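You operate a simulated robot arm through the tools that you are given. There is no shell and no other tool. Be economical: measure what you need, move in short steps, check, and stop when the job is done.

You are at the controls of a simulated two-armed robot. One attempt, no reset.

JOB
Take the presser foot from the top of the bench and leave it on the job card on the glass of the light board. Put the tape dispenser on the pad of the steam table away on the top of the cart. Fetch the white spool and set it on the top of the cart. Put the door stop on top of the flat white box. Put two of the navy thread cones from the left end of the cream overlocker's table on the top of the wooden table. Pull the cabinet door open. Any order will do. Set down upright: tape dispenser, white spool, navy thread cone.

The check looks at the end state, three seconds after you hand in, the way a careful person would. Anything else that was tipped, shoved, dropped, spilled or broken makes it a failure.

ROBOT AND FRAMES
Two 7-joint arms with two-finger parallel grippers on one trunk, on a base that drives. Base frame: it is fixed to the floor where the robot stands at the start and does not move with it; the origin is under the middle of the robot, x ahead of it, y to its left, z up; the surface under the hand at the start is at about z = 86. Readings come in cm, rad, newtons and seconds.
The left shoulder is at the start at [5, 16.8, 110.7], the right one opposite. With the tool pointing down near the work surface each hand reaches from about 22 to 66 cm from the robot's upright axis, wherever it stands, measured 20 degrees to its own side. Places, roughly: cabinet door [-400, -20, 40]; door stop (13x5x4 cm) [-290, 230, 80]; flat white box (16x29x5 cm) [-280, 210, 80]; job card [75, 100, 75]; navy thread cone [-300, 250, 75]; presser foot [50, 0, 75]; tape dispenser (11x7x18 cm) [50, -220, 90]; top of the cart [-110, 250, 70]; top of the wooden table [-660, 380, 70]; white spool [-300, 225, 75]. Payload 1.57 kg a hand.
The TCP of each hand is the grasp point between the finger pads, 3 cm short of the fingertips. In the tool frame z runs along the fingers and y along their closing line. Largest opening 8 cm; finger width 1.7, thickness 1.2; the body of the gripper, 4 by 8.2 cm, starts 8 cm behind the TCP.
Orientation is that of the tool frame in the base frame, as a unit quaternion [x, y, z, w]. With the fingers straight down and closing along the base's y, the tool's x points along the base's -x, its y along +y and its z along -z.

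CONTROLS
- The arms move only by the tool servo_tool. It takes "left_steps", "right_steps" or both (then of equal length, played together; a hand with none holds still); each is text: rows parted by semicolons, each of 7 numbers parted by spaces: the finger opening in cm, from 0 to 8, then the shift along the tool's x, y, z in cm, then the turn, a rotation vector about the tool's x, y, z in rad. In form: hand x y z wx wy wz; .... A call has 1 to 8 rows; each row is the pose to reach, as a shift and turn from the pose commanded when the call began, along the tool's axes at that moment. Rows are played at 5 a second. More than 5 cm and 0.15 rad between two rows, or a gripper value outside its range, and nothing of the call is played. Where a pose cannot be reached the arm comes as near as it can. A force on the tool above 40 N (or 10 N above the force at the start of the call, whichever is more), or a blocked arm, ends the call early, and 0.2 s more pass. The fingers move at their own pace (about 4.5 cm/s each) and stop on an object; they squeeze with about 26 N. The grip force told is the motor's: it shows also when the fingers shut on nothing. Time passes only in rows, and 0.2 s behind the last, so rows that repeat a pose let the fingers close. It gives the time, the measured TCP pose, the force on the tool (base axes), the opening and the grip force at its end, in the units of the frame above (readings bear some noise), with the torque about the TCP (base axes, N m) and any sound that the robot's microphone picked up.
- Cameras (640 x 400 px; columns grow to the right, rows downward): "scene" is now at [13.45, 0.37, 133.2]; the picture's right is [0.19, -0.98, 0.00], its down [-0.46, -0.09, -0.88] and it looks along [0.87, 0.17, -0.47] (base axes); focal length 294 px, centre (320, 200). "left" rides on the left gripper at [7.2, 0.7, -12.2] in its tool frame; the picture's right is [-0.09, 1.00, 0.00], its down [-0.84, -0.08, -0.54] and it looks along [-0.54, -0.05, 0.84] (tool axes); focal length 238 px, centre (320, 200). "right" rides on the right gripper at [7.2, -0.7, -12.2] in its tool frame; the picture's right is [0.09, 1.00, 0.00], its down [-0.84, 0.08, -0.54] and it looks along [-0.54, 0.05, 0.84] (tool axes); focal length 238 px, centre (320, 200). There is no depth. A picture from a camera that has moved, and an enlarged one, comes with that camera's place and axes in the base frame and with its lens. The place of the scene camera against the robot may be out by one fixed shift of up to 1.8 cm in any direction.
- capture(camera): a new picture of that camera. The clock stands still meanwhile.
- move_column(by): slides the trunk up (or, below 0, down) by that many cm; the arms and the scene camera ride with it, the base frame stays. It gives what a move gives, with no picture.
- base_move(legs): drives the robot by 1 to 6 legs, each [ahead, left, turn to the left] in cm, cm and rad, along the robot's own axes; the way and the turn of a leg run together, so that a leg with both is an arc; at most 150 cm and 3.142 rad a leg. The arms and the cameras ride along, it lands a little off, and it stops where it bumps. It gives what a move gives.
- aim_head(pan, tilt): turns the head with the scene camera to pan (to the left, within 1.396 rad either way) and tilt (down, from -0.506 to 1.204), counted from straight ahead of the robot. It gives what a move gives.
- inspect(camera, box): a new picture of the part [left, top, right, bottom] of that camera's present view, enlarged. The clock stands still meanwhile.
- job_done(): hands the job in; it is judged then, once.

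Go step by step. Nothing tells you exact positions but the pictures and the camera data: compare them with the known pose of the tool, close in by small moves and look again before you grip or let go. The budget is 196 turns and 192 pictures, counting those below and the enlarged ones. Unless the task says otherwise, let go and move clear before handing in.

The tools are called after ">>>" as name(argument=value, ...) on one line, values as JSON. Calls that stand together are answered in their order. servo_tool: Moves the arms, as the interface text tells. Its arguments: {"type":"object","properties":{"left_steps":{"type":"string"},"right_steps":{"type":"string"}},"required":[]} The other tools are called the same way: move_column (by) slides the trunk up or down; base_move (legs) drives the base; aim_head (pan, tilt) turns the head that bears the scene camera; capture (camera) takes a picture; inspect (camera, box) takes an enlarged picture of a part of a camera's view; job_done () hands the job in.

At the start:

```text
time: 0.0
left_eef_pos: [50.56, 25.51, 114.1]
left_ee_rot: [-0.002, 1.0, 0.001, 0.0]
left_force: [0.0, -0.2, 0.3]
left_ft_torque: [0.03, 0.01, -0.04]
left_grip_width: 8.03
left_finger_force: 0.1
right_eef_pos: [44.63, -15.94, 111.23]
right_ee_rot: [0.0, 1.0, 0.0, 0.0]
right_force: [0.3, -0.6, -0.6]
right_ft_torque: [0.0, -0.01, 0.0]
right_grip_width: 8.0
right_finger_force: 0.1
trunk travel left (down, up): [-27.5, 16.8]
robot x, y, heading: [0.37, -0.31, 0.001]
head pan, tilt: [0.188, 0.487]
```

scene: 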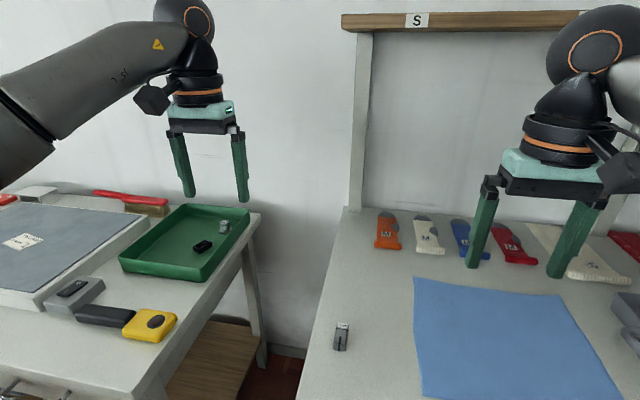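
right: 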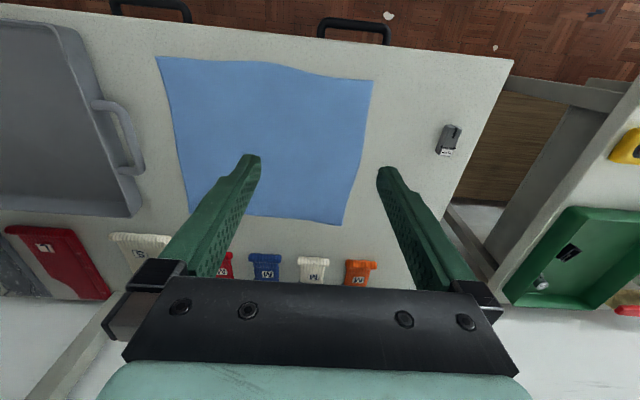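
left: 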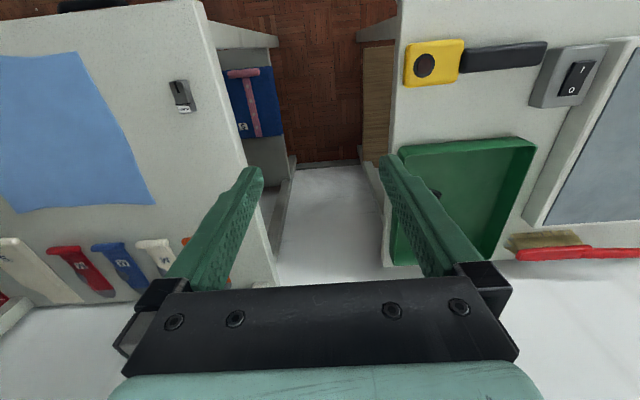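

I see a small grey part near the left edge of the bench, at roughly [49, 3.5, 86], which is probably the presser foot. I also see the light board on the left with a job card on its glass. I'll look at both more closely.

>>> inspect(camera="scene", box=[300, 300, 380, 350])

>>> inspect(camera="left", box=[140, 60, 220, 130])

>>> aim_head(pan=0.9, tilt=0.5)

>>> capture(camera="scene")

```text
8.00 times, centred on (340, 325) of scene
camera zoom: at [13.45, 0.37, 133.2], right [0.19, -0.98, 0.0], down [-0.46, -0.09, -0.88], along [0.87, 0.17, -0.47], focal length 2353 px, centre (160, -800)
```

zoom: 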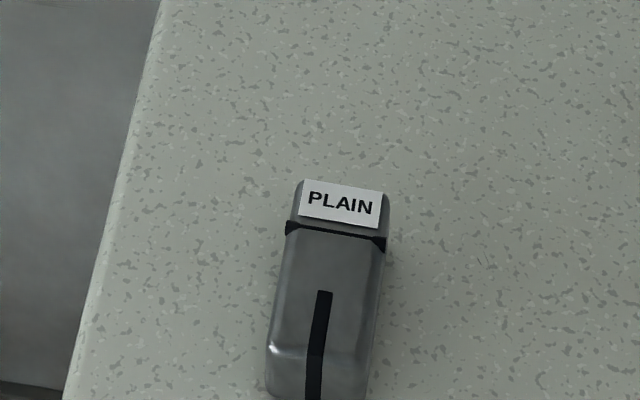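

```text
5.71 times, centred on (180, 95) of left
camera zoom: at [43.32, 26.2, 126.28], right [0.09, 1.0, 0.0], down [0.84, -0.08, 0.54], along [0.54, -0.05, -0.84], focal length 1362 px, centre (1120, 800)
```

zoom: 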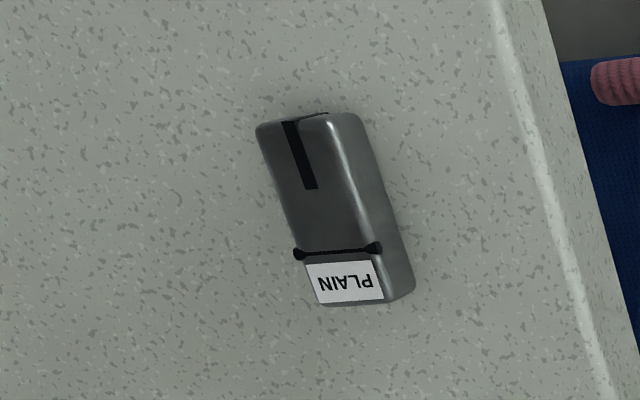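

```text
time: 1.1
left_eef_pos: [50.72, 25.49, 114.12]
left_ee_rot: [-0.001, 1.0, -0.001, 0.0]
left_force: [0.2, 0.6, 0.7]
left_ft_torque: [-0.02, 0.01, 0.02]
left_grip_width: 8.01
left_finger_force: 0.0
right_eef_pos: [44.54, -16.07, 111.25]
right_ee_rot: [0.0, 1.0, 0.001, 0.0]
right_force: [0.1, 0.7, 0.2]
right_ft_torque: [-0.01, 0.01, 0.02]
right_grip_width: 7.99
right_finger_force: 0.0
trunk travel left (down, up): [-27.5, 16.8]
robot x, y, heading: [-0.02, -0.08, 0.003]
head pan, tilt: [0.901, 0.499]
```

```text
186 pictures are left
camera scene: at [10.15, 5.8, 133.08], right [0.78, -0.62, 0.0], down [-0.3, -0.37, -0.88], along [0.55, 0.69, -0.48], focal length 294 px, centre (320, 200)
```

scene: 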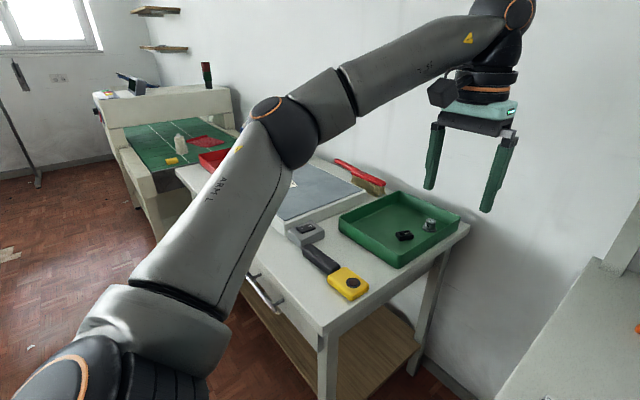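

The "PLAIN" foot is at about [47.7, 4.6], with its long axis nearly along x (yaw about -0.14). I'll bring the left hand above it and look again.

>>> servo_tool(left_steps="5 0.5 -4 2 0 0 0.03; 5 1 -8 4 0 0 0.06; 5 1.5 -12 6 0 0 0.09; 5 2 -16 8 0 0 0.11; 5 2.6 -19 10 0 0 0.13; 5 3.0 -20.9 13 0 0 0.14; 5 3.0 -20.9 14 0 0 0.14")

>>> capture(camera="left")

```text
time: 2.7
left_eef_pos: [47.54, 4.46, 100.21]
left_ee_rot: [0.069, 0.998, 0.0, -0.001]
left_force: [0.0, 0.2, -0.6]
left_ft_torque: [0.02, 0.01, -0.02]
left_grip_width: 4.99
left_finger_force: 0.1
right_eef_pos: [44.59, -16.08, 111.3]
right_ee_rot: [0.001, 1.0, 0.0, 0.001]
right_force: [-0.4, 0.7, -0.7]
right_ft_torque: [-0.02, 0.01, 0.03]
right_grip_width: 7.99
right_finger_force: 0.0
trunk travel left (down, up): [-27.5, 16.8]
robot x, y, heading: [-0.23, -0.13, 0.002]
head pan, tilt: [0.901, 0.499]
```

```text
185 pictures are left
camera left: at [40.45, 6.32, 112.28], right [0.23, 0.97, 0.0], down [0.82, -0.19, 0.54], along [0.53, -0.12, -0.84], focal length 238 px, centre (320, 200)
```

left: 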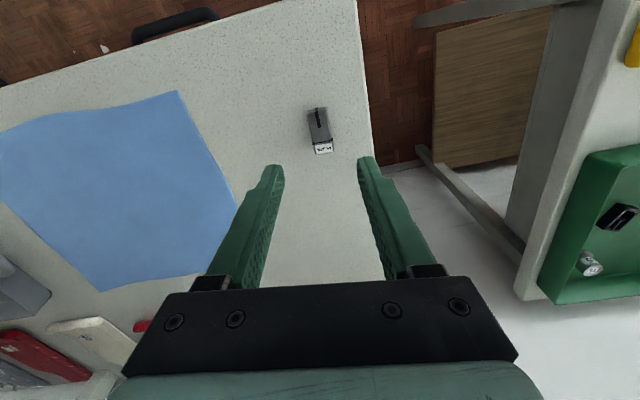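

The foot's position is confirmed at [47.8, 4.65, 87]. I'll descend onto it.

>>> servo_tool(left_steps="5 -0.2 0.2 3 0 0 -0.03; 5 -0.2 0.2 6 0 0 -0.03; 5 -0.2 0.2 9 0 0 -0.03; 5 -0.2 0.2 10.5 0 0 -0.03")

>>> capture(camera="left")

```text
time: 3.7
left_eef_pos: [47.75, 4.87, 89.64]
left_ee_rot: [0.054, 0.999, 0.0, 0.0]
left_force: [-1.0, 0.7, -0.1]
left_ft_torque: [0.01, -0.01, -0.02]
left_grip_width: 5.01
left_finger_force: 0.0
right_eef_pos: [44.61, -16.04, 111.22]
right_ee_rot: [0.0, 1.0, 0.001, 0.0]
right_force: [0.0, 0.0, 0.7]
right_ft_torque: [0.03, 0.0, -0.01]
right_grip_width: 8.0
right_finger_force: 0.1
trunk travel left (down, up): [-27.5, 16.8]
robot x, y, heading: [0.21, -0.14, -0.0]
head pan, tilt: [0.901, 0.499]
```

```text
184 pictures are left
camera left: at [40.57, 6.35, 101.8], right [0.2, 0.98, 0.0], down [0.82, -0.17, 0.54], along [0.53, -0.11, -0.84], focal length 238 px, centre (320, 200)
```

left: 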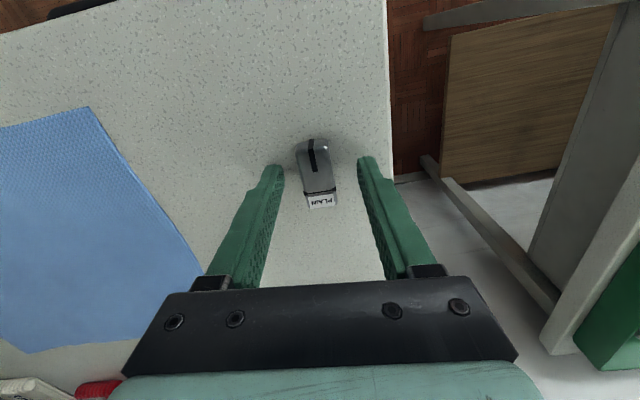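

The foot sits between the fingertips. I'll close on it and lift.

>>> servo_tool(left_steps="5 0 0 0.3 0 0 0; 0 0 0 0.3 0 0 0; 0 0 0 0.3 0 0 0; 0 0 0 0.3 0 0 0; 0 0 0 -3 0 0 0; 0 0 0 -7 0 0 0; 0 0 0 -11 0 0 0")

>>> capture(camera="left")

```text
time: 5.3
left_eef_pos: [47.98, 4.7, 100.75]
left_ee_rot: [0.055, 0.999, 0.0, 0.001]
left_force: [0.1, -0.3, -0.9]
left_ft_torque: [0.01, 0.0, 0.01]
left_grip_width: 2.12
left_finger_force: 26.1
right_eef_pos: [44.62, -16.02, 111.25]
right_ee_rot: [0.0, 1.0, 0.0, 0.0]
right_force: [-0.2, -0.6, 1.0]
right_ft_torque: [0.0, 0.02, 0.0]
right_grip_width: 7.99
right_finger_force: 0.0
trunk travel left (down, up): [-27.5, 16.8]
robot x, y, heading: [-0.23, 0.1, 0.001]
head pan, tilt: [0.901, 0.499]
```

```text
183 pictures are left
camera left: at [40.77, 6.27, 112.97], right [0.2, 0.98, 0.0], down [0.82, -0.17, 0.54], along [0.53, -0.11, -0.84], focal length 238 px, centre (320, 200)
```

left: 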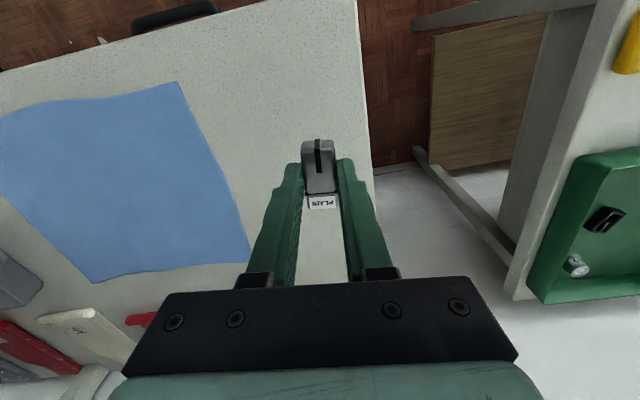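

I have the foot. Next I'll lift it and drive left along the front of the light-board table.

>>> servo_tool(left_steps="0 0 4 -3 0 0 -0.03; 0 0 8 -6 0 0 -0.06; 0 0 12 -8 0 0 -0.1; 0 0 15 -10 0 0 -0.11")

>>> base_move(legs=[[0, 70, 0]])

>>> aim_head(pan=0.2, tilt=0.6)

>>> capture(camera="scene")

>>> capture(camera="left")

```text
time: 6.3
left_eef_pos: [49.46, 19.59, 110.83]
left_ee_rot: [0.0, 1.0, 0.001, 0.0]
left_force: [0.0, -0.6, -1.1]
left_ft_torque: [0.01, -0.03, 0.0]
left_grip_width: 2.1
left_finger_force: 26.4
right_eef_pos: [44.56, -16.05, 111.27]
right_ee_rot: [0.0, 1.0, -0.001, -0.001]
right_force: [0.1, -0.5, 0.3]
right_ft_torque: [-0.05, 0.0, 0.0]
right_grip_width: 8.04
right_finger_force: 0.0
trunk travel left (down, up): [-27.5, 16.8]
robot x, y, heading: [0.12, 0.3, 0.001]
head pan, tilt: [0.901, 0.499]
```

```text
time: 12.9
left_eef_pos: [50.53, 88.72, 110.86]
left_ee_rot: [0.009, 1.0, 0.0, 0.001]
left_force: [-0.3, -0.7, -0.4]
left_ft_torque: [-0.04, 0.03, 0.01]
left_grip_width: 2.11
left_finger_force: 25.7
right_eef_pos: [44.89, 53.36, 111.18]
right_ee_rot: [0.009, 1.0, 0.0, 0.0]
right_force: [-0.3, -0.4, 0.1]
right_ft_torque: [-0.01, -0.02, -0.01]
right_grip_width: 8.0
right_finger_force: 0.1
trunk travel left (down, up): [-27.5, 16.8]
robot x, y, heading: [0.65, 70.14, -0.023]
head pan, tilt: [0.901, 0.499]
```

```text
time: 13.9
left_eef_pos: [50.51, 88.79, 110.87]
left_ee_rot: [0.009, 1.0, 0.0, 0.0]
left_force: [-0.2, 0.2, -0.3]
left_ft_torque: [-0.03, 0.02, -0.01]
left_grip_width: 2.09
left_finger_force: 25.6
right_eef_pos: [44.97, 53.27, 111.29]
right_ee_rot: [0.01, 1.0, 0.0, 0.0]
right_force: [1.1, 0.6, 0.0]
right_ft_torque: [-0.02, -0.02, 0.01]
right_grip_width: 8.0
right_finger_force: 0.0
trunk travel left (down, up): [-27.5, 16.8]
robot x, y, heading: [0.85, 70.26, -0.017]
head pan, tilt: [0.201, 0.6]
```

```text
182 pictures are left
camera scene: at [13.86, 70.43, 132.17], right [0.18, -0.98, 0.0], down [-0.56, -0.1, -0.83], along [0.81, 0.15, -0.56], focal length 294 px, centre (320, 200)
```

scene: 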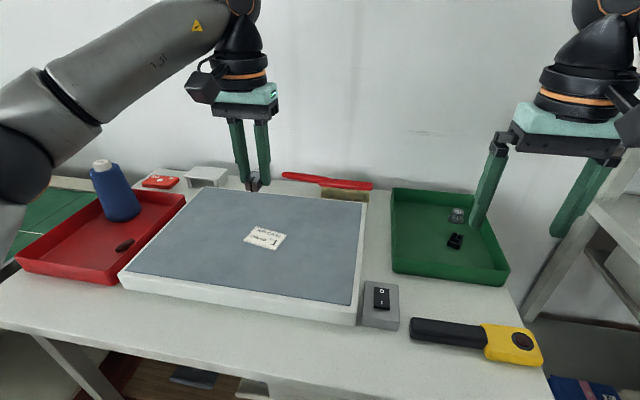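

```text
181 pictures are left
camera left: at [43.33, 89.7, 122.97], right [0.11, 0.99, 0.0], down [0.84, -0.09, 0.54], along [0.54, -0.06, -0.84], focal length 238 px, centre (320, 200)
```

left: 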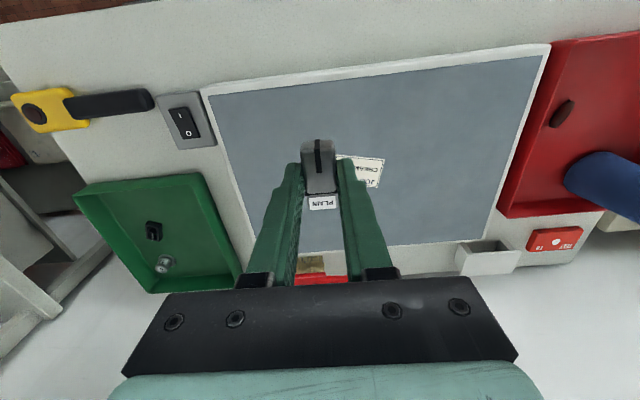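

The job card is at about [61.5, 94]. I'll drive a little closer, then hover the hand beside the card for an exact look.

>>> base_move(legs=[[4, 1, 0.02]])

>>> servo_tool(left_steps="0 -1 0 3 0 0 0; 0 -2 0 6 0 0 0; 0 -3 0 9 0 0 0")

>>> capture(camera="left")

>>> capture(camera="scene")

```text
time: 14.8
left_eef_pos: [54.29, 90.8, 110.66]
left_ee_rot: [-0.002, 1.0, 0.0, 0.0]
left_force: [0.0, 0.8, -1.4]
left_ft_torque: [-0.01, 0.06, 0.03]
left_grip_width: 2.08
left_finger_force: 26.0
right_eef_pos: [49.26, 55.09, 111.29]
right_ee_rot: [0.0, 1.0, -0.001, -0.001]
right_force: [0.7, -0.3, -1.2]
right_ft_torque: [-0.01, 0.05, -0.03]
right_grip_width: 8.0
right_finger_force: 0.1
trunk travel left (down, up): [-27.5, 16.8]
robot x, y, heading: [4.88, 71.25, -0.0]
head pan, tilt: [0.201, 0.6]
```

```text
time: 15.6
left_eef_pos: [57.3, 90.68, 101.69]
left_ee_rot: [-0.002, 1.0, 0.0, 0.0]
left_force: [0.0, -0.5, 0.2]
left_ft_torque: [-0.02, 0.01, -0.02]
left_grip_width: 2.12
left_finger_force: 26.3
right_eef_pos: [49.24, 55.15, 111.27]
right_ee_rot: [0.0, 1.0, 0.0, 0.0]
right_force: [-0.2, 0.4, -0.7]
right_ft_torque: [0.01, 0.04, 0.03]
right_grip_width: 7.99
right_finger_force: 0.1
trunk travel left (down, up): [-27.5, 16.8]
robot x, y, heading: [4.72, 70.89, 0.002]
head pan, tilt: [0.201, 0.6]
```

```text
180 pictures are left
camera left: at [49.95, 91.53, 113.95], right [0.09, 1.0, 0.0], down [0.84, -0.08, 0.54], along [0.54, -0.05, -0.84], focal length 238 px, centre (320, 200)
```

left: 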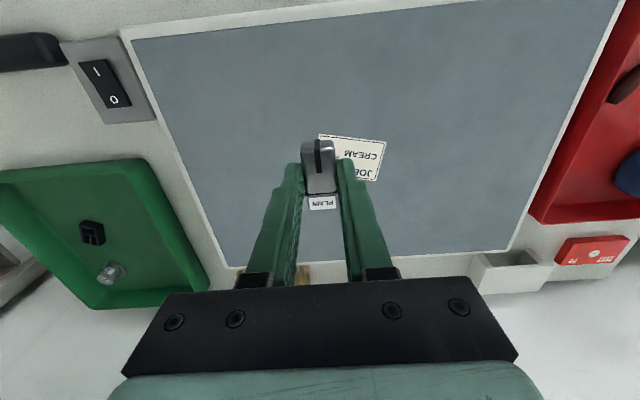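

```text
179 pictures are left
camera scene: at [17.84, 71.62, 132.17], right [0.2, -0.98, 0.0], down [-0.55, -0.11, -0.82], along [0.81, 0.16, -0.57], focal length 294 px, centre (320, 200)
```

scene: 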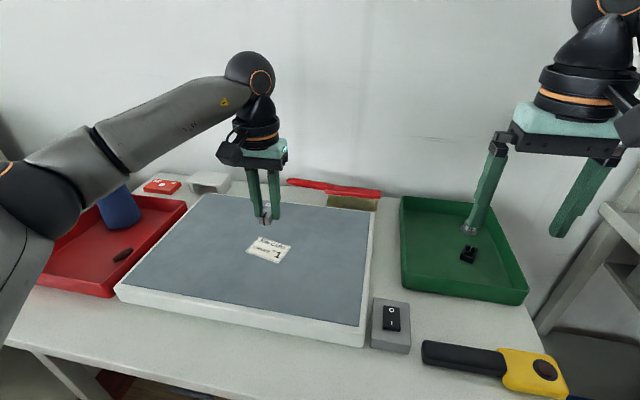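

The card centre is at about [62.3, 94.1] and its surface at about z = 85. I'll move over it and lower to just above.

>>> servo_tool(left_steps="0 -2.5 1.7 2 0 0 0; 0 -5 3.4 4 0 0 0; 0 -5 3.4 8 0 0 0; 0 -5 3.4 10.5 0 0 0")

>>> capture(camera="left")

>>> inspect(camera="scene", box=[200, 180, 360, 280])

```text
time: 16.6
left_eef_pos: [62.23, 93.92, 91.19]
left_ee_rot: [0.0, 1.0, 0.0, 0.0]
left_force: [-0.8, -0.3, -1.0]
left_ft_torque: [-0.01, 0.02, 0.0]
left_grip_width: 2.13
left_finger_force: 26.2
right_eef_pos: [49.39, 55.23, 111.19]
right_ee_rot: [-0.001, 1.0, 0.0, 0.001]
right_force: [0.1, -0.8, 0.1]
right_ft_torque: [-0.02, 0.0, 0.0]
right_grip_width: 7.98
right_finger_force: 0.0
trunk travel left (down, up): [-27.5, 16.8]
robot x, y, heading: [4.87, 71.0, -0.001]
head pan, tilt: [0.201, 0.6]
```

```text
178 pictures are left
camera left: at [54.94, 94.61, 103.36], right [0.09, 1.0, 0.0], down [0.84, -0.08, 0.54], along [0.54, -0.05, -0.84], focal length 238 px, centre (320, 200)
```

left: 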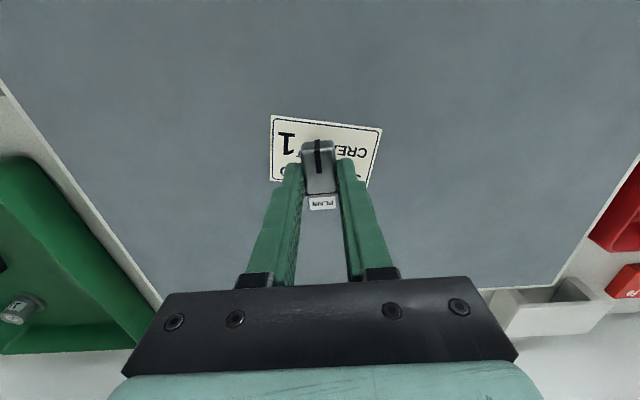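

```text
4.00 times, centred on (280, 230) of scene
camera zoom: at [17.83, 71.61, 132.17], right [0.2, -0.98, 0.0], down [-0.55, -0.11, -0.82], along [0.81, 0.16, -0.57], focal length 1176 px, centre (480, 80)
```

zoom: 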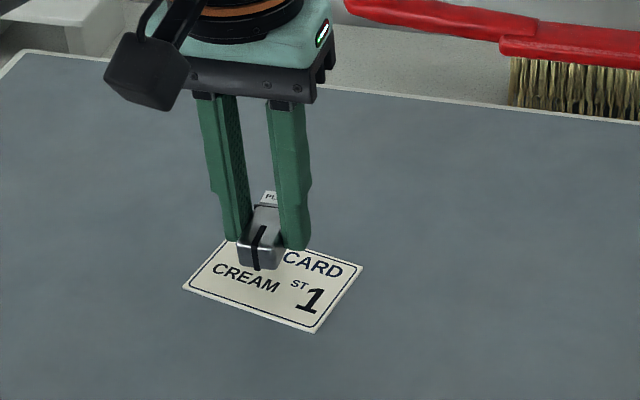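

I'm slightly above the card. I'll lower in small increments until I feel contact.

>>> servo_tool(left_steps="2.1 0.1 0.4 0.7 0 0 0; 2.1 0.1 0.4 1.4 0 0 0; 2.1 0.1 0.4 1.9 0 0 0")

>>> inspect(camera="scene", box=[220, 200, 320, 262])

```text
time: 17.4
left_eef_pos: [62.04, 94.36, 89.49]
left_ee_rot: [-0.001, 1.0, 0.0, 0.0]
left_force: [-0.2, 0.2, 1.1]
left_ft_torque: [-0.05, 0.02, 0.03]
left_grip_width: 2.2
left_finger_force: 0.2
right_eef_pos: [49.29, 55.12, 111.35]
right_ee_rot: [0.0, 1.0, 0.001, -0.001]
right_force: [0.1, 0.1, 0.8]
right_ft_torque: [0.0, -0.03, -0.01]
right_grip_width: 8.01
right_finger_force: 0.1
trunk travel left (down, up): [-27.5, 16.8]
robot x, y, heading: [4.59, 71.33, -0.001]
head pan, tilt: [0.201, 0.6]
```

```text
6.40 times, centred on (270, 231) of scene
camera zoom: at [17.8, 71.6, 132.17], right [0.2, -0.98, 0.0], down [-0.55, -0.11, -0.83], along [0.81, 0.16, -0.56], focal length 1882 px, centre (640, 2)
```

zoom: 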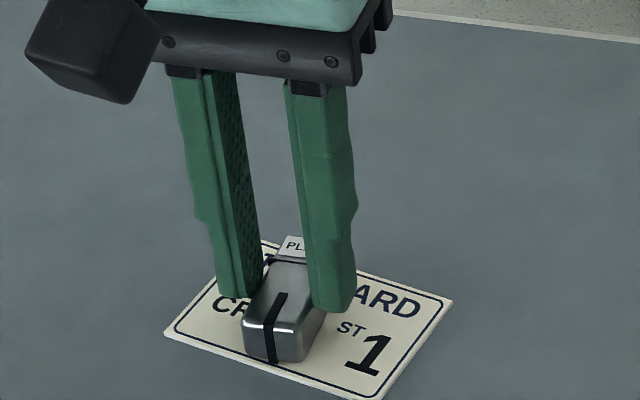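

My 2.1 command relaxed the grip, and the foot appears to have settled on the card. I'll check with the left camera.

>>> inspect(camera="left", box=[240, 90, 400, 240])

```text
2.67 times, centred on (320, 165) of left
camera zoom: at [54.82, 95.24, 101.63], right [0.09, 1.0, 0.0], down [0.84, -0.08, 0.54], along [0.54, -0.05, -0.84], focal length 636 px, centre (320, 293)
```

zoom: 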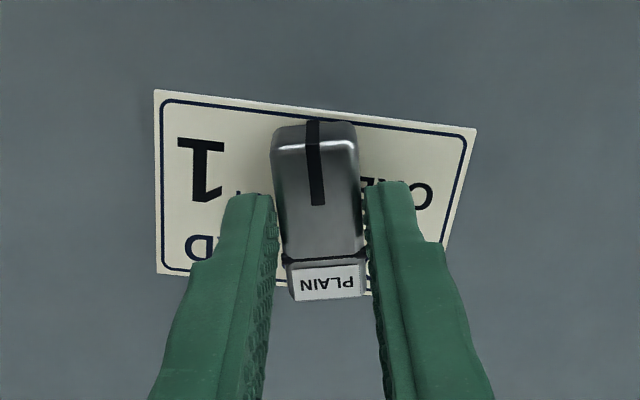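

>>> servo_tool(left_steps="4 0 0 0 0 0 0; 5 0 0 0 0 0 0; 5 0 0 -4 0 0 0; 5 0 0 -8 0 0 0; 5 0 0 -12 0 0 0")

>>> inspect(camera="left", box=[240, 90, 400, 190])

>>> inspect(camera="scene", box=[220, 200, 320, 262])

```text
time: 18.6
left_eef_pos: [61.75, 94.46, 101.52]
left_ee_rot: [0.001, 1.0, 0.0, 0.0]
left_force: [0.6, -0.1, -0.6]
left_ft_torque: [0.0, -0.02, 0.03]
left_grip_width: 4.99
left_finger_force: 0.1
right_eef_pos: [49.29, 55.21, 111.22]
right_ee_rot: [0.001, 1.0, -0.001, 0.0]
right_force: [0.7, -0.6, -0.1]
right_ft_torque: [-0.02, 0.01, 0.0]
right_grip_width: 7.99
right_finger_force: 0.1
trunk travel left (down, up): [-27.5, 16.8]
robot x, y, heading: [4.43, 71.11, -0.001]
head pan, tilt: [0.201, 0.6]
```

```text
4.00 times, centred on (320, 140) of left
camera zoom: at [54.56, 95.26, 113.73], right [0.09, 1.0, 0.0], down [0.84, -0.08, 0.54], along [0.54, -0.05, -0.84], focal length 953 px, centre (320, 440)
```

zoom: 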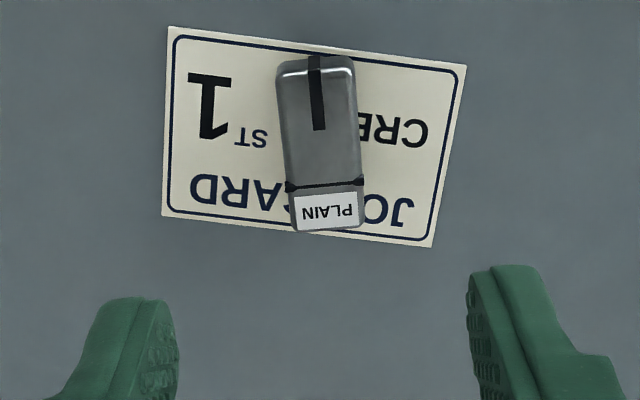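

```text
6.40 times, centred on (270, 231) of scene
camera zoom: at [17.78, 71.58, 132.17], right [0.2, -0.98, 0.0], down [-0.55, -0.11, -0.83], along [0.81, 0.16, -0.56], focal length 1882 px, centre (640, 2)
```

zoom: 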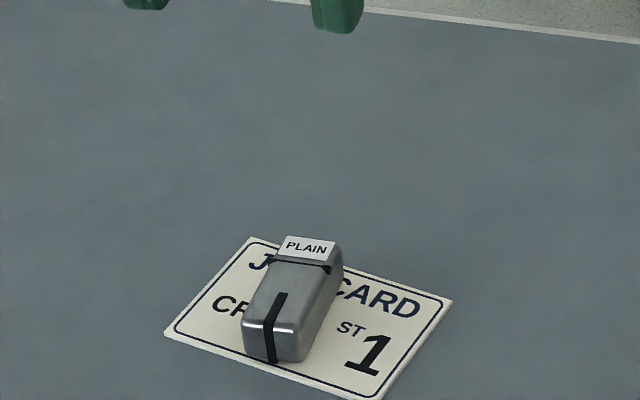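

The foot is down on the card. Next is the tape dispenser, so I'll raise and retract the arms, back off and head right, looking as I go.

>>> servo_tool(left_steps="5 4 0 -4 0 0 0; 5 8 -1 -8 0 0 0; 5 12 -2 -12 0 0 0; 5 16 -3 -13 0 0 0; 5 20 -4 -14 0 0 0", right_steps="8 3 0 -1 0 0 0; 8 6 0 -2 0 0 0; 8 8 0 -3 0 0 0; 8 9 0 -4 0 0 0; 8 9 0 -5 0 0 0")

>>> base_move(legs=[[-20, 0, 0], [0, -140, 0]])

>>> aim_head(pan=-0.7, tilt=0.4)

>>> capture(camera="scene")

```text
refused: row 1 steps farther than a row can; nothing moved
```

```text
time: 32.3
left_eef_pos: [41.35, -44.83, 101.4]
left_ee_rot: [0.0, 1.0, 0.0, 0.001]
left_force: [0.6, 0.0, 0.5]
left_ft_torque: [-0.05, -0.03, 0.03]
left_grip_width: 4.99
left_finger_force: 0.0
right_eef_pos: [28.63, -84.23, 111.28]
right_ee_rot: [0.0, 1.0, 0.0, -0.001]
right_force: [0.1, 1.1, -1.3]
right_ft_torque: [-0.02, 0.02, 0.01]
right_grip_width: 8.01
right_finger_force: 0.0
trunk travel left (down, up): [-27.5, 16.8]
robot x, y, heading: [-16.05, -68.31, 0.001]
head pan, tilt: [0.201, 0.6]
```

```text
time: 33.5
left_eef_pos: [41.24, -44.94, 101.56]
left_ee_rot: [0.001, 1.0, 0.0, 0.0]
left_force: [0.7, -0.1, -0.1]
left_ft_torque: [0.02, 0.0, 0.02]
left_grip_width: 5.0
left_finger_force: 0.1
right_eef_pos: [28.67, -84.35, 111.34]
right_ee_rot: [0.0, 1.0, 0.001, 0.0]
right_force: [-0.2, 0.0, -0.4]
right_ft_torque: [0.0, 0.02, -0.01]
right_grip_width: 8.01
right_finger_force: 0.0
trunk travel left (down, up): [-27.5, 16.8]
robot x, y, heading: [-16.03, -68.31, -0.004]
head pan, tilt: [-0.7, 0.4]
```

```text
172 pictures are left
camera scene: at [-4.34, -75.58, 133.99], right [-0.64, -0.77, 0.0], down [-0.3, 0.25, -0.92], along [0.7, -0.59, -0.39], focal length 294 px, centre (320, 200)
```

scene: 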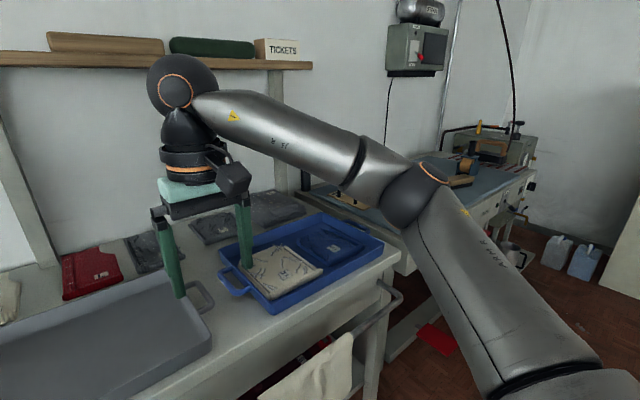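

The steam table is further right, and nothing was hit. I'll retract the hands properly and continue.

>>> servo_tool(left_steps="5 3 0 -3 0 0 0; 5 6 0 -6 0 0 0; 5 9 0 -9 0 0 0; 5 12 0 -12 0 0 0; 5 16 0 -13 0 0 0; 5 20 0 -14 0 0 0; 5 24 0 -14 0 0 0", right_steps="8 2 0 -2 0 0 0; 8 4 0 -4 0 0 0; 8 6 0 -6 0 0 0; 8 8 0 -8 0 0 0; 8 10 0 -10 0 0 0; 8 11 0 -12 0 0 0; 8 11 0 -13 0 0 0")

>>> base_move(legs=[[0, -100, 0]])

>>> aim_head(pan=-0.5, tilt=0.55)

>>> capture(camera="scene")

```text
time: 35.1
left_eef_pos: [16.99, -45.27, 115.63]
left_ee_rot: [-0.001, 1.0, 0.001, 0.0]
left_force: [0.1, -0.1, -0.1]
left_ft_torque: [0.01, -0.02, 0.01]
left_grip_width: 5.0
left_finger_force: 0.1
right_eef_pos: [17.67, -84.39, 124.22]
right_ee_rot: [-0.001, 1.0, 0.0, 0.0]
right_force: [0.0, 0.6, 0.2]
right_ft_torque: [-0.01, -0.06, 0.01]
right_grip_width: 8.0
right_finger_force: 0.1
trunk travel left (down, up): [-27.5, 16.8]
robot x, y, heading: [-15.71, -68.05, 0.004]
head pan, tilt: [-0.7, 0.4]
```

```text
time: 44.2
left_eef_pos: [16.97, -146.33, 115.67]
left_ee_rot: [0.004, 1.0, 0.0, -0.001]
left_force: [0.9, -0.9, -0.2]
left_ft_torque: [0.01, -0.05, -0.01]
left_grip_width: 5.0
left_finger_force: 0.0
right_eef_pos: [16.95, -185.49, 124.18]
right_ee_rot: [0.005, 1.0, -0.001, 0.0]
right_force: [-0.7, 1.3, 0.5]
right_ft_torque: [0.02, 0.01, 0.0]
right_grip_width: 8.02
right_finger_force: 0.1
trunk travel left (down, up): [-27.5, 16.8]
robot x, y, heading: [-16.44, -168.82, -0.012]
head pan, tilt: [-0.7, 0.4]
```

```text
time: 45.0
left_eef_pos: [16.85, -146.27, 115.81]
left_ee_rot: [0.004, 1.0, 0.0, -0.001]
left_force: [-0.6, -0.4, 0.0]
left_ft_torque: [0.02, 0.02, 0.0]
left_grip_width: 4.98
left_finger_force: 0.1
right_eef_pos: [16.92, -185.57, 124.21]
right_ee_rot: [0.006, 1.0, -0.001, 0.0]
right_force: [0.0, 0.4, 0.8]
right_ft_torque: [0.0, -0.02, -0.01]
right_grip_width: 7.99
right_finger_force: 0.0
trunk travel left (down, up): [-27.5, 16.8]
robot x, y, heading: [-16.68, -169.38, -0.008]
head pan, tilt: [-0.499, 0.55]
```

```text
171 pictures are left
camera scene: at [-4.12, -174.9, 132.63], right [-0.49, -0.87, 0.0], down [-0.46, 0.25, -0.85], along [0.74, -0.42, -0.52], focal length 294 px, centre (320, 200)
```

scene: 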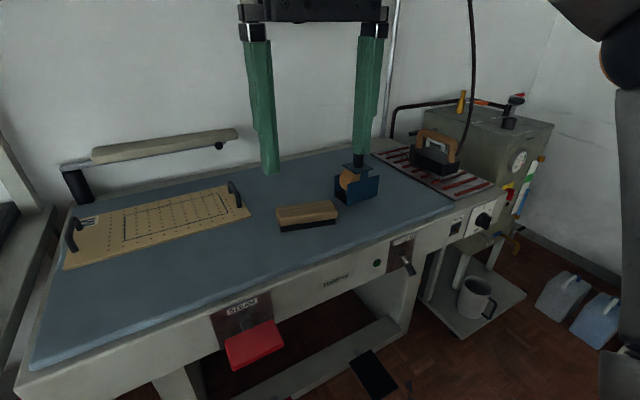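

The blue tape dispenser stands on the pad at about [57, -222]. I'll zoom in on it.

>>> inspect(camera="scene", box=[320, 140, 400, 215])

>>> capture(camera="right")

```text
5.33 times, centred on (360, 178) of scene
camera zoom: at [-4.12, -174.9, 132.63], right [-0.49, -0.87, 0.0], down [-0.46, 0.25, -0.85], along [0.74, -0.42, -0.52], focal length 1569 px, centre (107, 320)
```

zoom: 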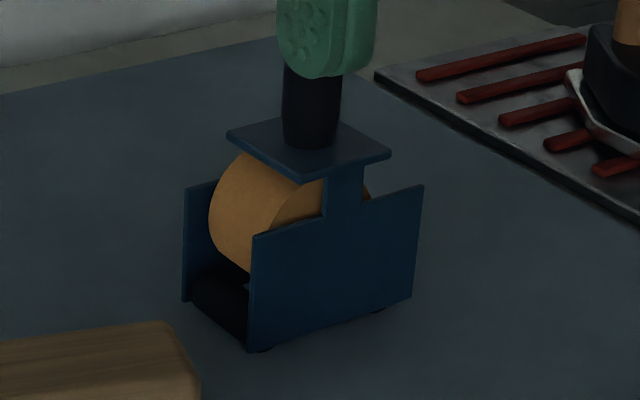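

```text
169 pictures are left
camera right: at [9.79, -186.08, 136.34], right [-0.08, 1.0, 0.0], down [0.84, 0.07, 0.54], along [0.54, 0.04, -0.84], focal length 238 px, centre (320, 200)
```

right: 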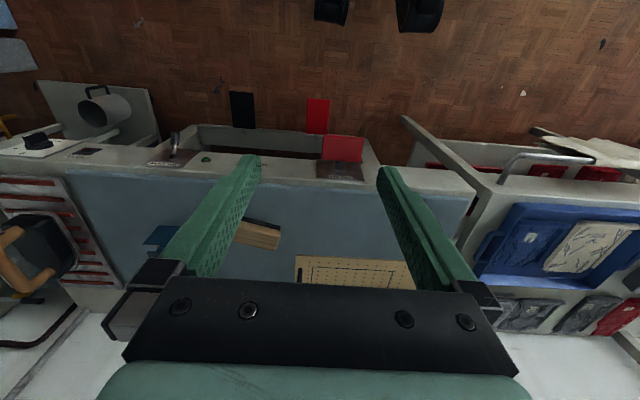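

The dispenser has a black round handle on top, which I'll grip from above. I'll drive so the right hand can reach it.

>>> base_move(legs=[[0, -33, 0.008], [19, 0, 0]])

>>> aim_head(pan=-0.3, tilt=0.6)

>>> capture(camera="right")

>>> capture(camera="scene")

```text
time: 49.6
left_eef_pos: [35.02, -179.05, 115.75]
left_ee_rot: [-0.002, 1.0, 0.001, 0.0]
left_force: [-0.9, 0.0, 0.3]
left_ft_torque: [0.0, 0.0, 0.02]
left_grip_width: 5.02
left_finger_force: 0.0
right_eef_pos: [35.85, -218.28, 124.14]
right_ee_rot: [0.0, 1.0, 0.0, 0.0]
right_force: [-0.2, -0.2, 0.1]
right_ft_torque: [0.02, 0.0, -0.05]
right_grip_width: 7.99
right_finger_force: 0.1
trunk travel left (down, up): [-27.5, 16.8]
robot x, y, heading: [2.34, -202.05, 0.0]
head pan, tilt: [-0.499, 0.55]
```

```text
time: 50.3
left_eef_pos: [35.05, -179.02, 115.65]
left_ee_rot: [-0.002, 1.0, 0.0, 0.0]
left_force: [0.1, 0.6, -1.2]
left_ft_torque: [0.02, 0.03, 0.02]
left_grip_width: 5.02
left_finger_force: 0.1
right_eef_pos: [35.78, -218.28, 124.2]
right_ee_rot: [0.0, 1.0, 0.0, 0.0]
right_force: [-0.2, 0.7, -0.1]
right_ft_torque: [-0.01, 0.02, 0.03]
right_grip_width: 7.99
right_finger_force: 0.1
trunk travel left (down, up): [-27.5, 16.8]
robot x, y, heading: [2.2, -202.29, 0.007]
head pan, tilt: [-0.3, 0.6]
```

```text
168 pictures are left
camera right: at [28.52, -218.89, 136.34], right [-0.09, 1.0, 0.0], down [0.84, 0.08, 0.54], along [0.54, 0.05, -0.84], focal length 238 px, centre (320, 200)
```

right: 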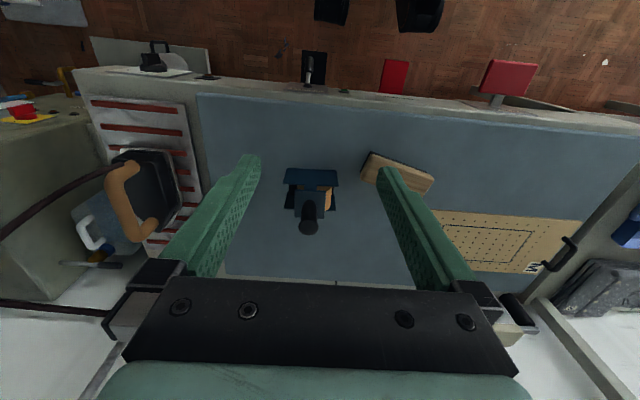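

```text
167 pictures are left
camera scene: at [15.01, -206.2, 132.17], right [-0.29, -0.96, 0.0], down [-0.54, 0.17, -0.83], along [0.79, -0.24, -0.56], focal length 294 px, centre (320, 200)
```

scene: 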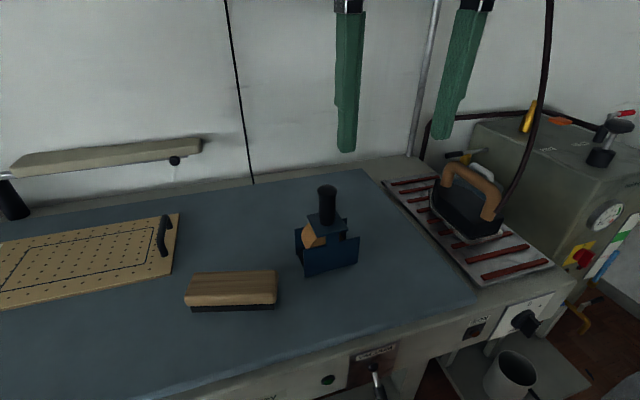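

The handle top is at about [56, -219, 104]. I'll hover the right hand above it.

>>> servo_tool(right_steps="7 -4 0 1 0 0 0; 7 -8 0 2 0 0 0; 7 -12 -0.2 4 0 0 0; 7 -16 -0.4 7 0 0 0; 7 -19 -0.5 10 0 0 0; 7 -20 -0.6 12 0 0 0; 7 -20 -0.6 12 0 0 0")

>>> capture(camera="right")

>>> inspect(camera="scene", box=[240, 100, 420, 290])

```text
time: 51.9
left_eef_pos: [35.04, -178.92, 115.72]
left_ee_rot: [-0.001, 1.0, 0.0, 0.0]
left_force: [-0.8, -0.6, 0.5]
left_ft_torque: [-0.02, 0.02, -0.01]
left_grip_width: 5.0
left_finger_force: 0.0
right_eef_pos: [55.58, -219.09, 112.15]
right_ee_rot: [-0.001, 1.0, 0.001, 0.0]
right_force: [0.9, 0.0, 0.1]
right_ft_torque: [0.04, 0.02, 0.01]
right_grip_width: 7.0
right_finger_force: 0.1
trunk travel left (down, up): [-27.5, 16.8]
robot x, y, heading: [2.13, -202.23, 0.001]
head pan, tilt: [-0.3, 0.6]
```

```text
166 pictures are left
camera right: at [48.44, -219.52, 124.18], right [-0.1, 1.0, 0.0], down [0.84, 0.08, 0.54], along [0.54, 0.05, -0.84], focal length 238 px, centre (320, 200)
```

right: 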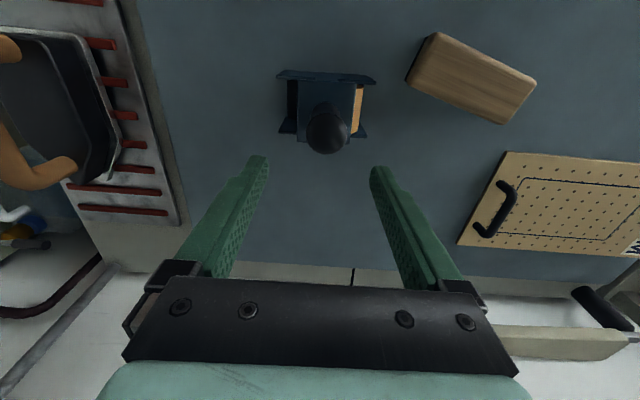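

```text
2.11 times, centred on (330, 195) of scene
camera zoom: at [15.0, -206.19, 132.17], right [-0.29, -0.96, 0.0], down [-0.54, 0.17, -0.83], along [0.79, -0.24, -0.56], focal length 619 px, centre (299, 210)
```

zoom: 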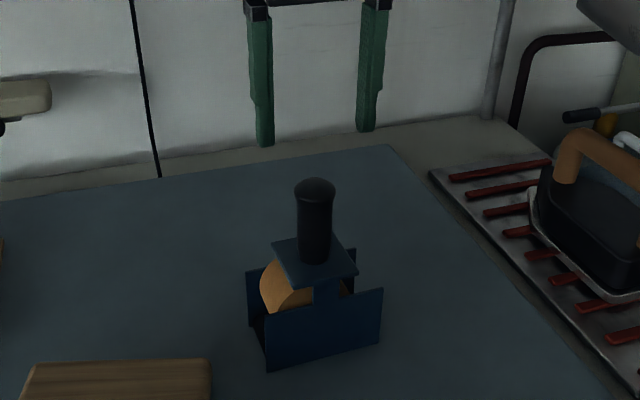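

The handle refines to [54.3, -218.5], with its top at about 105. I'll align, lower partway and check.

>>> servo_tool(right_steps="7 0.7 0.3 0 0 0 0; 7 1.3 0.6 0 0 0 0; 7 1.3 0.6 3 0 0 0; 7 1.3 0.6 5 0 0 0; 7 1.3 0.6 5 0 0 0")

>>> capture(camera="right")

>>> inspect(camera="scene", box=[240, 100, 420, 290])

```text
time: 53.1
left_eef_pos: [35.0, -179.05, 115.69]
left_ee_rot: [-0.002, 1.0, -0.001, 0.0]
left_force: [0.8, -0.5, -1.1]
left_ft_torque: [0.0, 0.04, -0.02]
left_grip_width: 4.98
left_finger_force: 0.1
right_eef_pos: [54.58, -218.25, 107.14]
right_ee_rot: [-0.001, 1.0, 0.0, 0.0]
right_force: [-0.6, -0.2, -0.1]
right_ft_torque: [-0.01, -0.03, 0.02]
right_grip_width: 7.0
right_finger_force: 0.2
trunk travel left (down, up): [-27.5, 16.8]
robot x, y, heading: [2.11, -202.44, 0.009]
head pan, tilt: [-0.3, 0.6]
```

```text
164 pictures are left
camera right: at [47.28, -218.89, 119.27], right [-0.09, 1.0, 0.0], down [0.84, 0.08, 0.54], along [0.54, 0.05, -0.84], focal length 238 px, centre (320, 200)
```

right: 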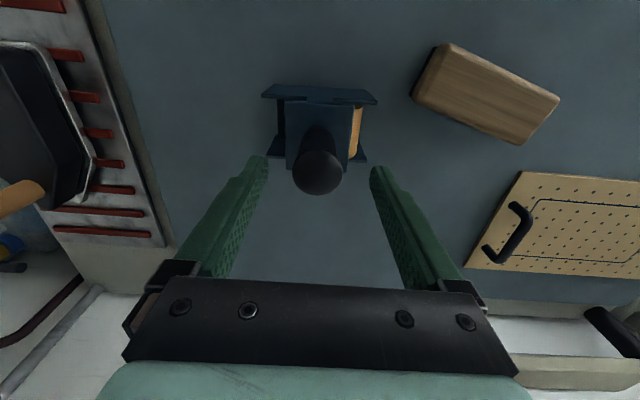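

```text
2.11 times, centred on (330, 195) of scene
camera zoom: at [15.0, -206.2, 132.17], right [-0.29, -0.96, 0.0], down [-0.54, 0.17, -0.83], along [0.79, -0.24, -0.56], focal length 619 px, centre (299, 210)
```

zoom: 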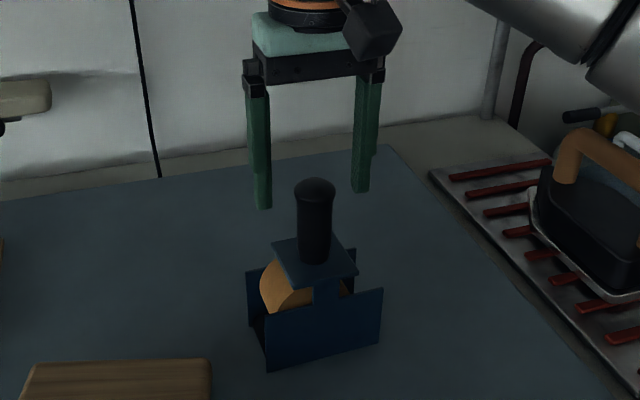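

I'm aligned. I'll lower around the handle, close and lift slightly.

>>> servo_tool(right_steps="7 0 0 2.5 0 0 0; 7 0 0 5 0 0 0; 0 0 0 5 0 0 0; 0 0 0 5 0 0 0; 0 0 0 5 0 0 0; 0 0 0 4 0 0 0; 0 0 0 1 0 0 0; 0 0 0 -1 0 0 0")

>>> capture(camera="scene")

```text
time: 54.9
left_eef_pos: [35.08, -179.08, 115.8]
left_ee_rot: [-0.002, 1.0, 0.0, 0.0]
left_force: [-0.4, 0.2, 0.2]
left_ft_torque: [0.01, -0.02, 0.0]
left_grip_width: 5.0
left_finger_force: 0.1
right_eef_pos: [54.43, -218.41, 108.41]
right_ee_rot: [-0.001, 1.0, 0.0, 0.001]
right_force: [1.4, 0.8, -4.0]
right_ft_torque: [0.01, 0.02, 0.0]
right_grip_width: 2.93
right_finger_force: 25.8
trunk travel left (down, up): [-27.5, 16.8]
robot x, y, heading: [2.36, -202.46, 0.003]
head pan, tilt: [-0.3, 0.6]
```

```text
162 pictures are left
camera scene: at [15.03, -206.2, 132.16], right [-0.29, -0.96, 0.0], down [-0.54, 0.17, -0.82], along [0.79, -0.24, -0.57], focal length 294 px, centre (320, 200)
```

scene: 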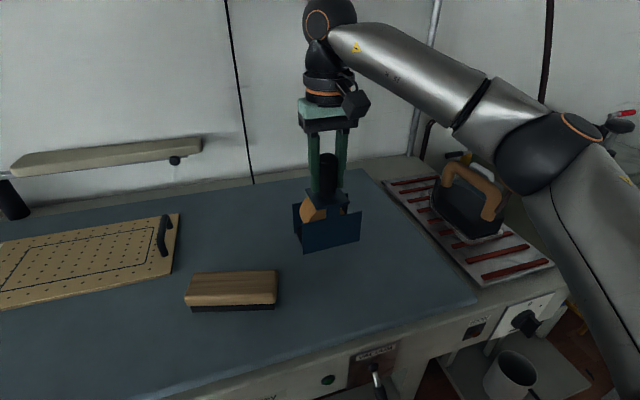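

The dispenser is lifted. I'll raise it, pull in, back away, and then turn to survey the route to the cart.

>>> servo_tool(right_steps="0 0 0 -4 0 0 0; 0 0 0 -8 0 0 0; 0 2 0 -12 0 0 0; 0 6 0 -14 0 0 0; 0 10 0 -14 0 0 0; 0 14 0 -14 0 0 0; 0 18 0 -14 0 0 0")

>>> base_move(legs=[[-50, 0, 0], [0, 0, 1.571]])

>>> aim_head(pan=0.3, tilt=0.3)

>>> capture(camera="scene")

```text
time: 56.5
left_eef_pos: [34.99, -179.08, 115.76]
left_ee_rot: [-0.002, 1.0, 0.0, 0.0]
left_force: [-0.4, -0.7, 1.3]
left_ft_torque: [-0.01, -0.01, 0.02]
left_grip_width: 5.0
left_finger_force: 0.0
right_eef_pos: [36.47, -218.29, 122.27]
right_ee_rot: [-0.001, 1.0, 0.0, 0.0]
right_force: [-0.6, -0.2, -4.6]
right_ft_torque: [-0.03, 0.02, 0.01]
right_grip_width: 2.97
right_finger_force: 25.9
trunk travel left (down, up): [-27.5, 16.8]
robot x, y, heading: [2.27, -202.35, 0.002]
head pan, tilt: [-0.3, 0.6]
```

```text
time: 63.3
left_eef_pos: [-70.64, -168.98, 115.7]
left_ee_rot: [0.708, -0.707, 0.0, 0.0]
left_force: [-0.2, -0.3, -0.6]
left_ft_torque: [-0.03, -0.03, 0.03]
left_grip_width: 4.99
left_finger_force: 0.0
right_eef_pos: [-31.6, -167.54, 122.3]
right_ee_rot: [0.707, -0.707, 0.0, 0.0]
right_force: [0.2, -0.5, -4.5]
right_ft_torque: [-0.01, -0.01, -0.02]
right_grip_width: 2.94
right_finger_force: 25.9
trunk travel left (down, up): [-27.5, 16.8]
robot x, y, heading: [-47.55, -201.89, 1.568]
head pan, tilt: [-0.3, 0.6]
```

```text
time: 64.3
left_eef_pos: [-70.79, -169.04, 115.75]
left_ee_rot: [0.708, -0.706, -0.001, 0.0]
left_force: [0.3, 0.3, 0.2]
left_ft_torque: [0.01, 0.01, 0.01]
left_grip_width: 5.02
left_finger_force: 0.1
right_eef_pos: [-31.7, -167.63, 122.05]
right_ee_rot: [0.707, -0.707, 0.0, 0.0]
right_force: [-0.6, -1.2, -4.2]
right_ft_torque: [-0.01, -0.01, 0.03]
right_grip_width: 2.95
right_finger_force: 26.1
trunk travel left (down, up): [-27.5, 16.8]
robot x, y, heading: [-47.65, -202.26, 1.567]
head pan, tilt: [0.3, 0.3]
```

```text
161 pictures are left
camera scene: at [-49.9, -190.45, 134.91], right [0.96, 0.29, 0.0], down [0.09, -0.28, -0.96], along [-0.28, 0.91, -0.3], focal length 294 px, centre (320, 200)
```

scene: 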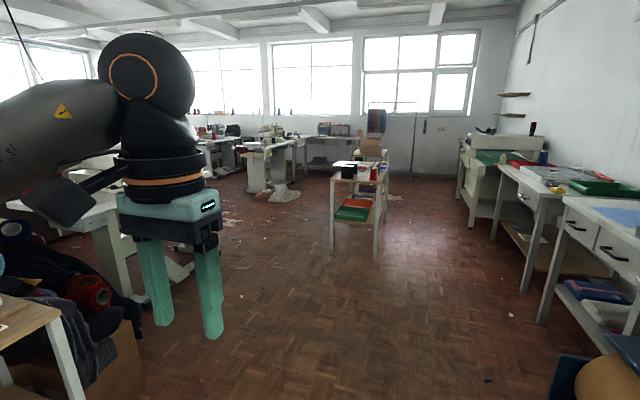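

The way ahead looks clear, with some shelving units in the middle of the room. I'll zoom in to identify the cart.

>>> inspect(camera="scene", box=[220, 90, 430, 270])

>>> aim_head(pan=-0.1, tilt=0.35)

>>> capture(camera="scene")

```text
2.22 times, centred on (325, 180) of scene
camera zoom: at [-49.9, -190.45, 134.91], right [0.96, 0.29, 0.0], down [0.09, -0.28, -0.96], along [-0.28, 0.91, -0.3], focal length 654 px, centre (309, 244)
```

zoom: 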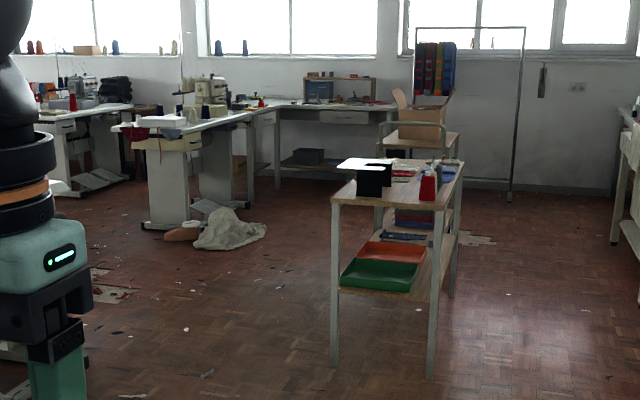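

```text
time: 65.2
left_eef_pos: [-70.8, -169.02, 115.6]
left_ee_rot: [0.707, -0.707, 0.0, 0.001]
left_force: [0.0, -0.4, -0.5]
left_ft_torque: [-0.02, 0.03, 0.01]
left_grip_width: 5.01
left_finger_force: 0.1
right_eef_pos: [-31.63, -167.49, 122.22]
right_ee_rot: [-0.707, 0.707, 0.0, 0.0]
right_force: [0.4, 0.0, -3.8]
right_ft_torque: [-0.02, 0.0, -0.02]
right_grip_width: 2.93
right_finger_force: 26.0
trunk travel left (down, up): [-27.5, 16.8]
robot x, y, heading: [-47.71, -202.29, 1.575]
head pan, tilt: [-0.099, 0.351]
```

```text
159 pictures are left
camera scene: at [-46.23, -190.11, 134.44], right [1.0, -0.1, 0.0], down [-0.03, -0.34, -0.94], along [0.09, 0.93, -0.34], focal length 294 px, centre (320, 200)
```

scene: 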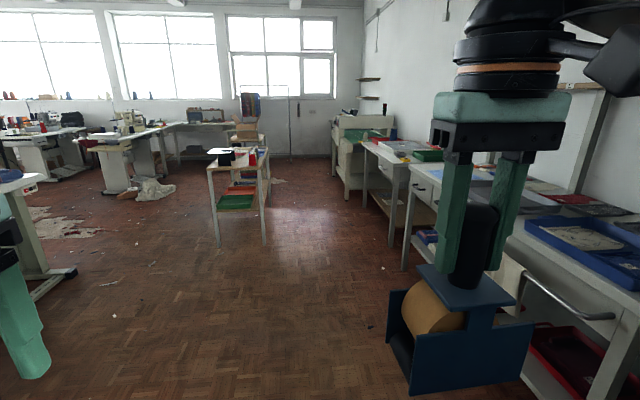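

The cart, with a tube handle, seems to stand beyond the near wooden-top shelf at about [-110, 250]. I'll drive up the aisle along x of about -17.

>>> base_move(legs=[[0, -28, 0], [150, 0, 0], [150, 0, 0]])

>>> aim_head(pan=0.7, tilt=0.5)

>>> capture(camera="scene")

```text
time: 82.2
left_eef_pos: [-44.43, 128.92, 115.65]
left_ee_rot: [0.711, -0.703, 0.0, 0.0]
left_force: [0.2, -0.3, -0.1]
left_ft_torque: [0.0, -0.02, -0.04]
left_grip_width: 4.98
left_finger_force: 0.1
right_eef_pos: [-5.15, 130.66, 122.14]
right_ee_rot: [0.71, -0.704, 0.0, -0.001]
right_force: [-0.5, -1.2, -4.9]
right_ft_torque: [-0.02, 0.07, 0.0]
right_grip_width: 2.94
right_finger_force: 26.3
trunk travel left (down, up): [-27.5, 16.8]
robot x, y, heading: [-21.04, 95.92, 1.583]
head pan, tilt: [-0.099, 0.351]
```

```text
time: 83.3
left_eef_pos: [-44.45, 128.73, 115.64]
left_ee_rot: [0.711, -0.703, 0.0, 0.0]
left_force: [-0.2, -0.2, -0.2]
left_ft_torque: [0.04, 0.04, 0.03]
left_grip_width: 4.99
left_finger_force: 0.0
right_eef_pos: [-5.13, 130.63, 122.1]
right_ee_rot: [0.71, -0.704, 0.0, 0.0]
right_force: [-0.5, 0.1, -3.8]
right_ft_torque: [-0.01, 0.07, -0.02]
right_grip_width: 2.97
right_finger_force: 25.3
trunk travel left (down, up): [-27.5, 16.8]
robot x, y, heading: [-21.11, 96.12, 1.581]
head pan, tilt: [0.7, 0.499]
```

```text
158 pictures are left
camera scene: at [-26.42, 105.56, 133.08], right [0.76, 0.65, 0.0], down [0.31, -0.36, -0.88], along [-0.57, 0.67, -0.48], focal length 294 px, centre (320, 200)
```

scene: 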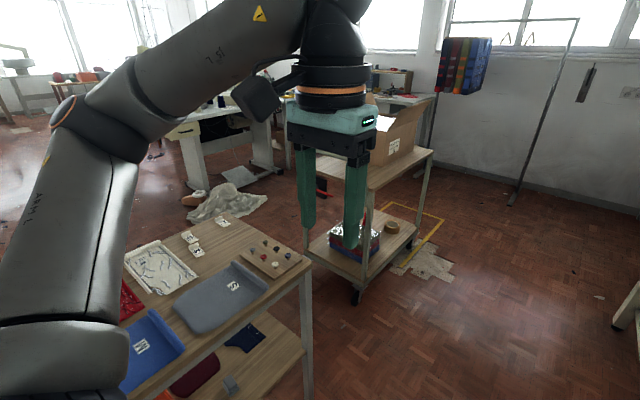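

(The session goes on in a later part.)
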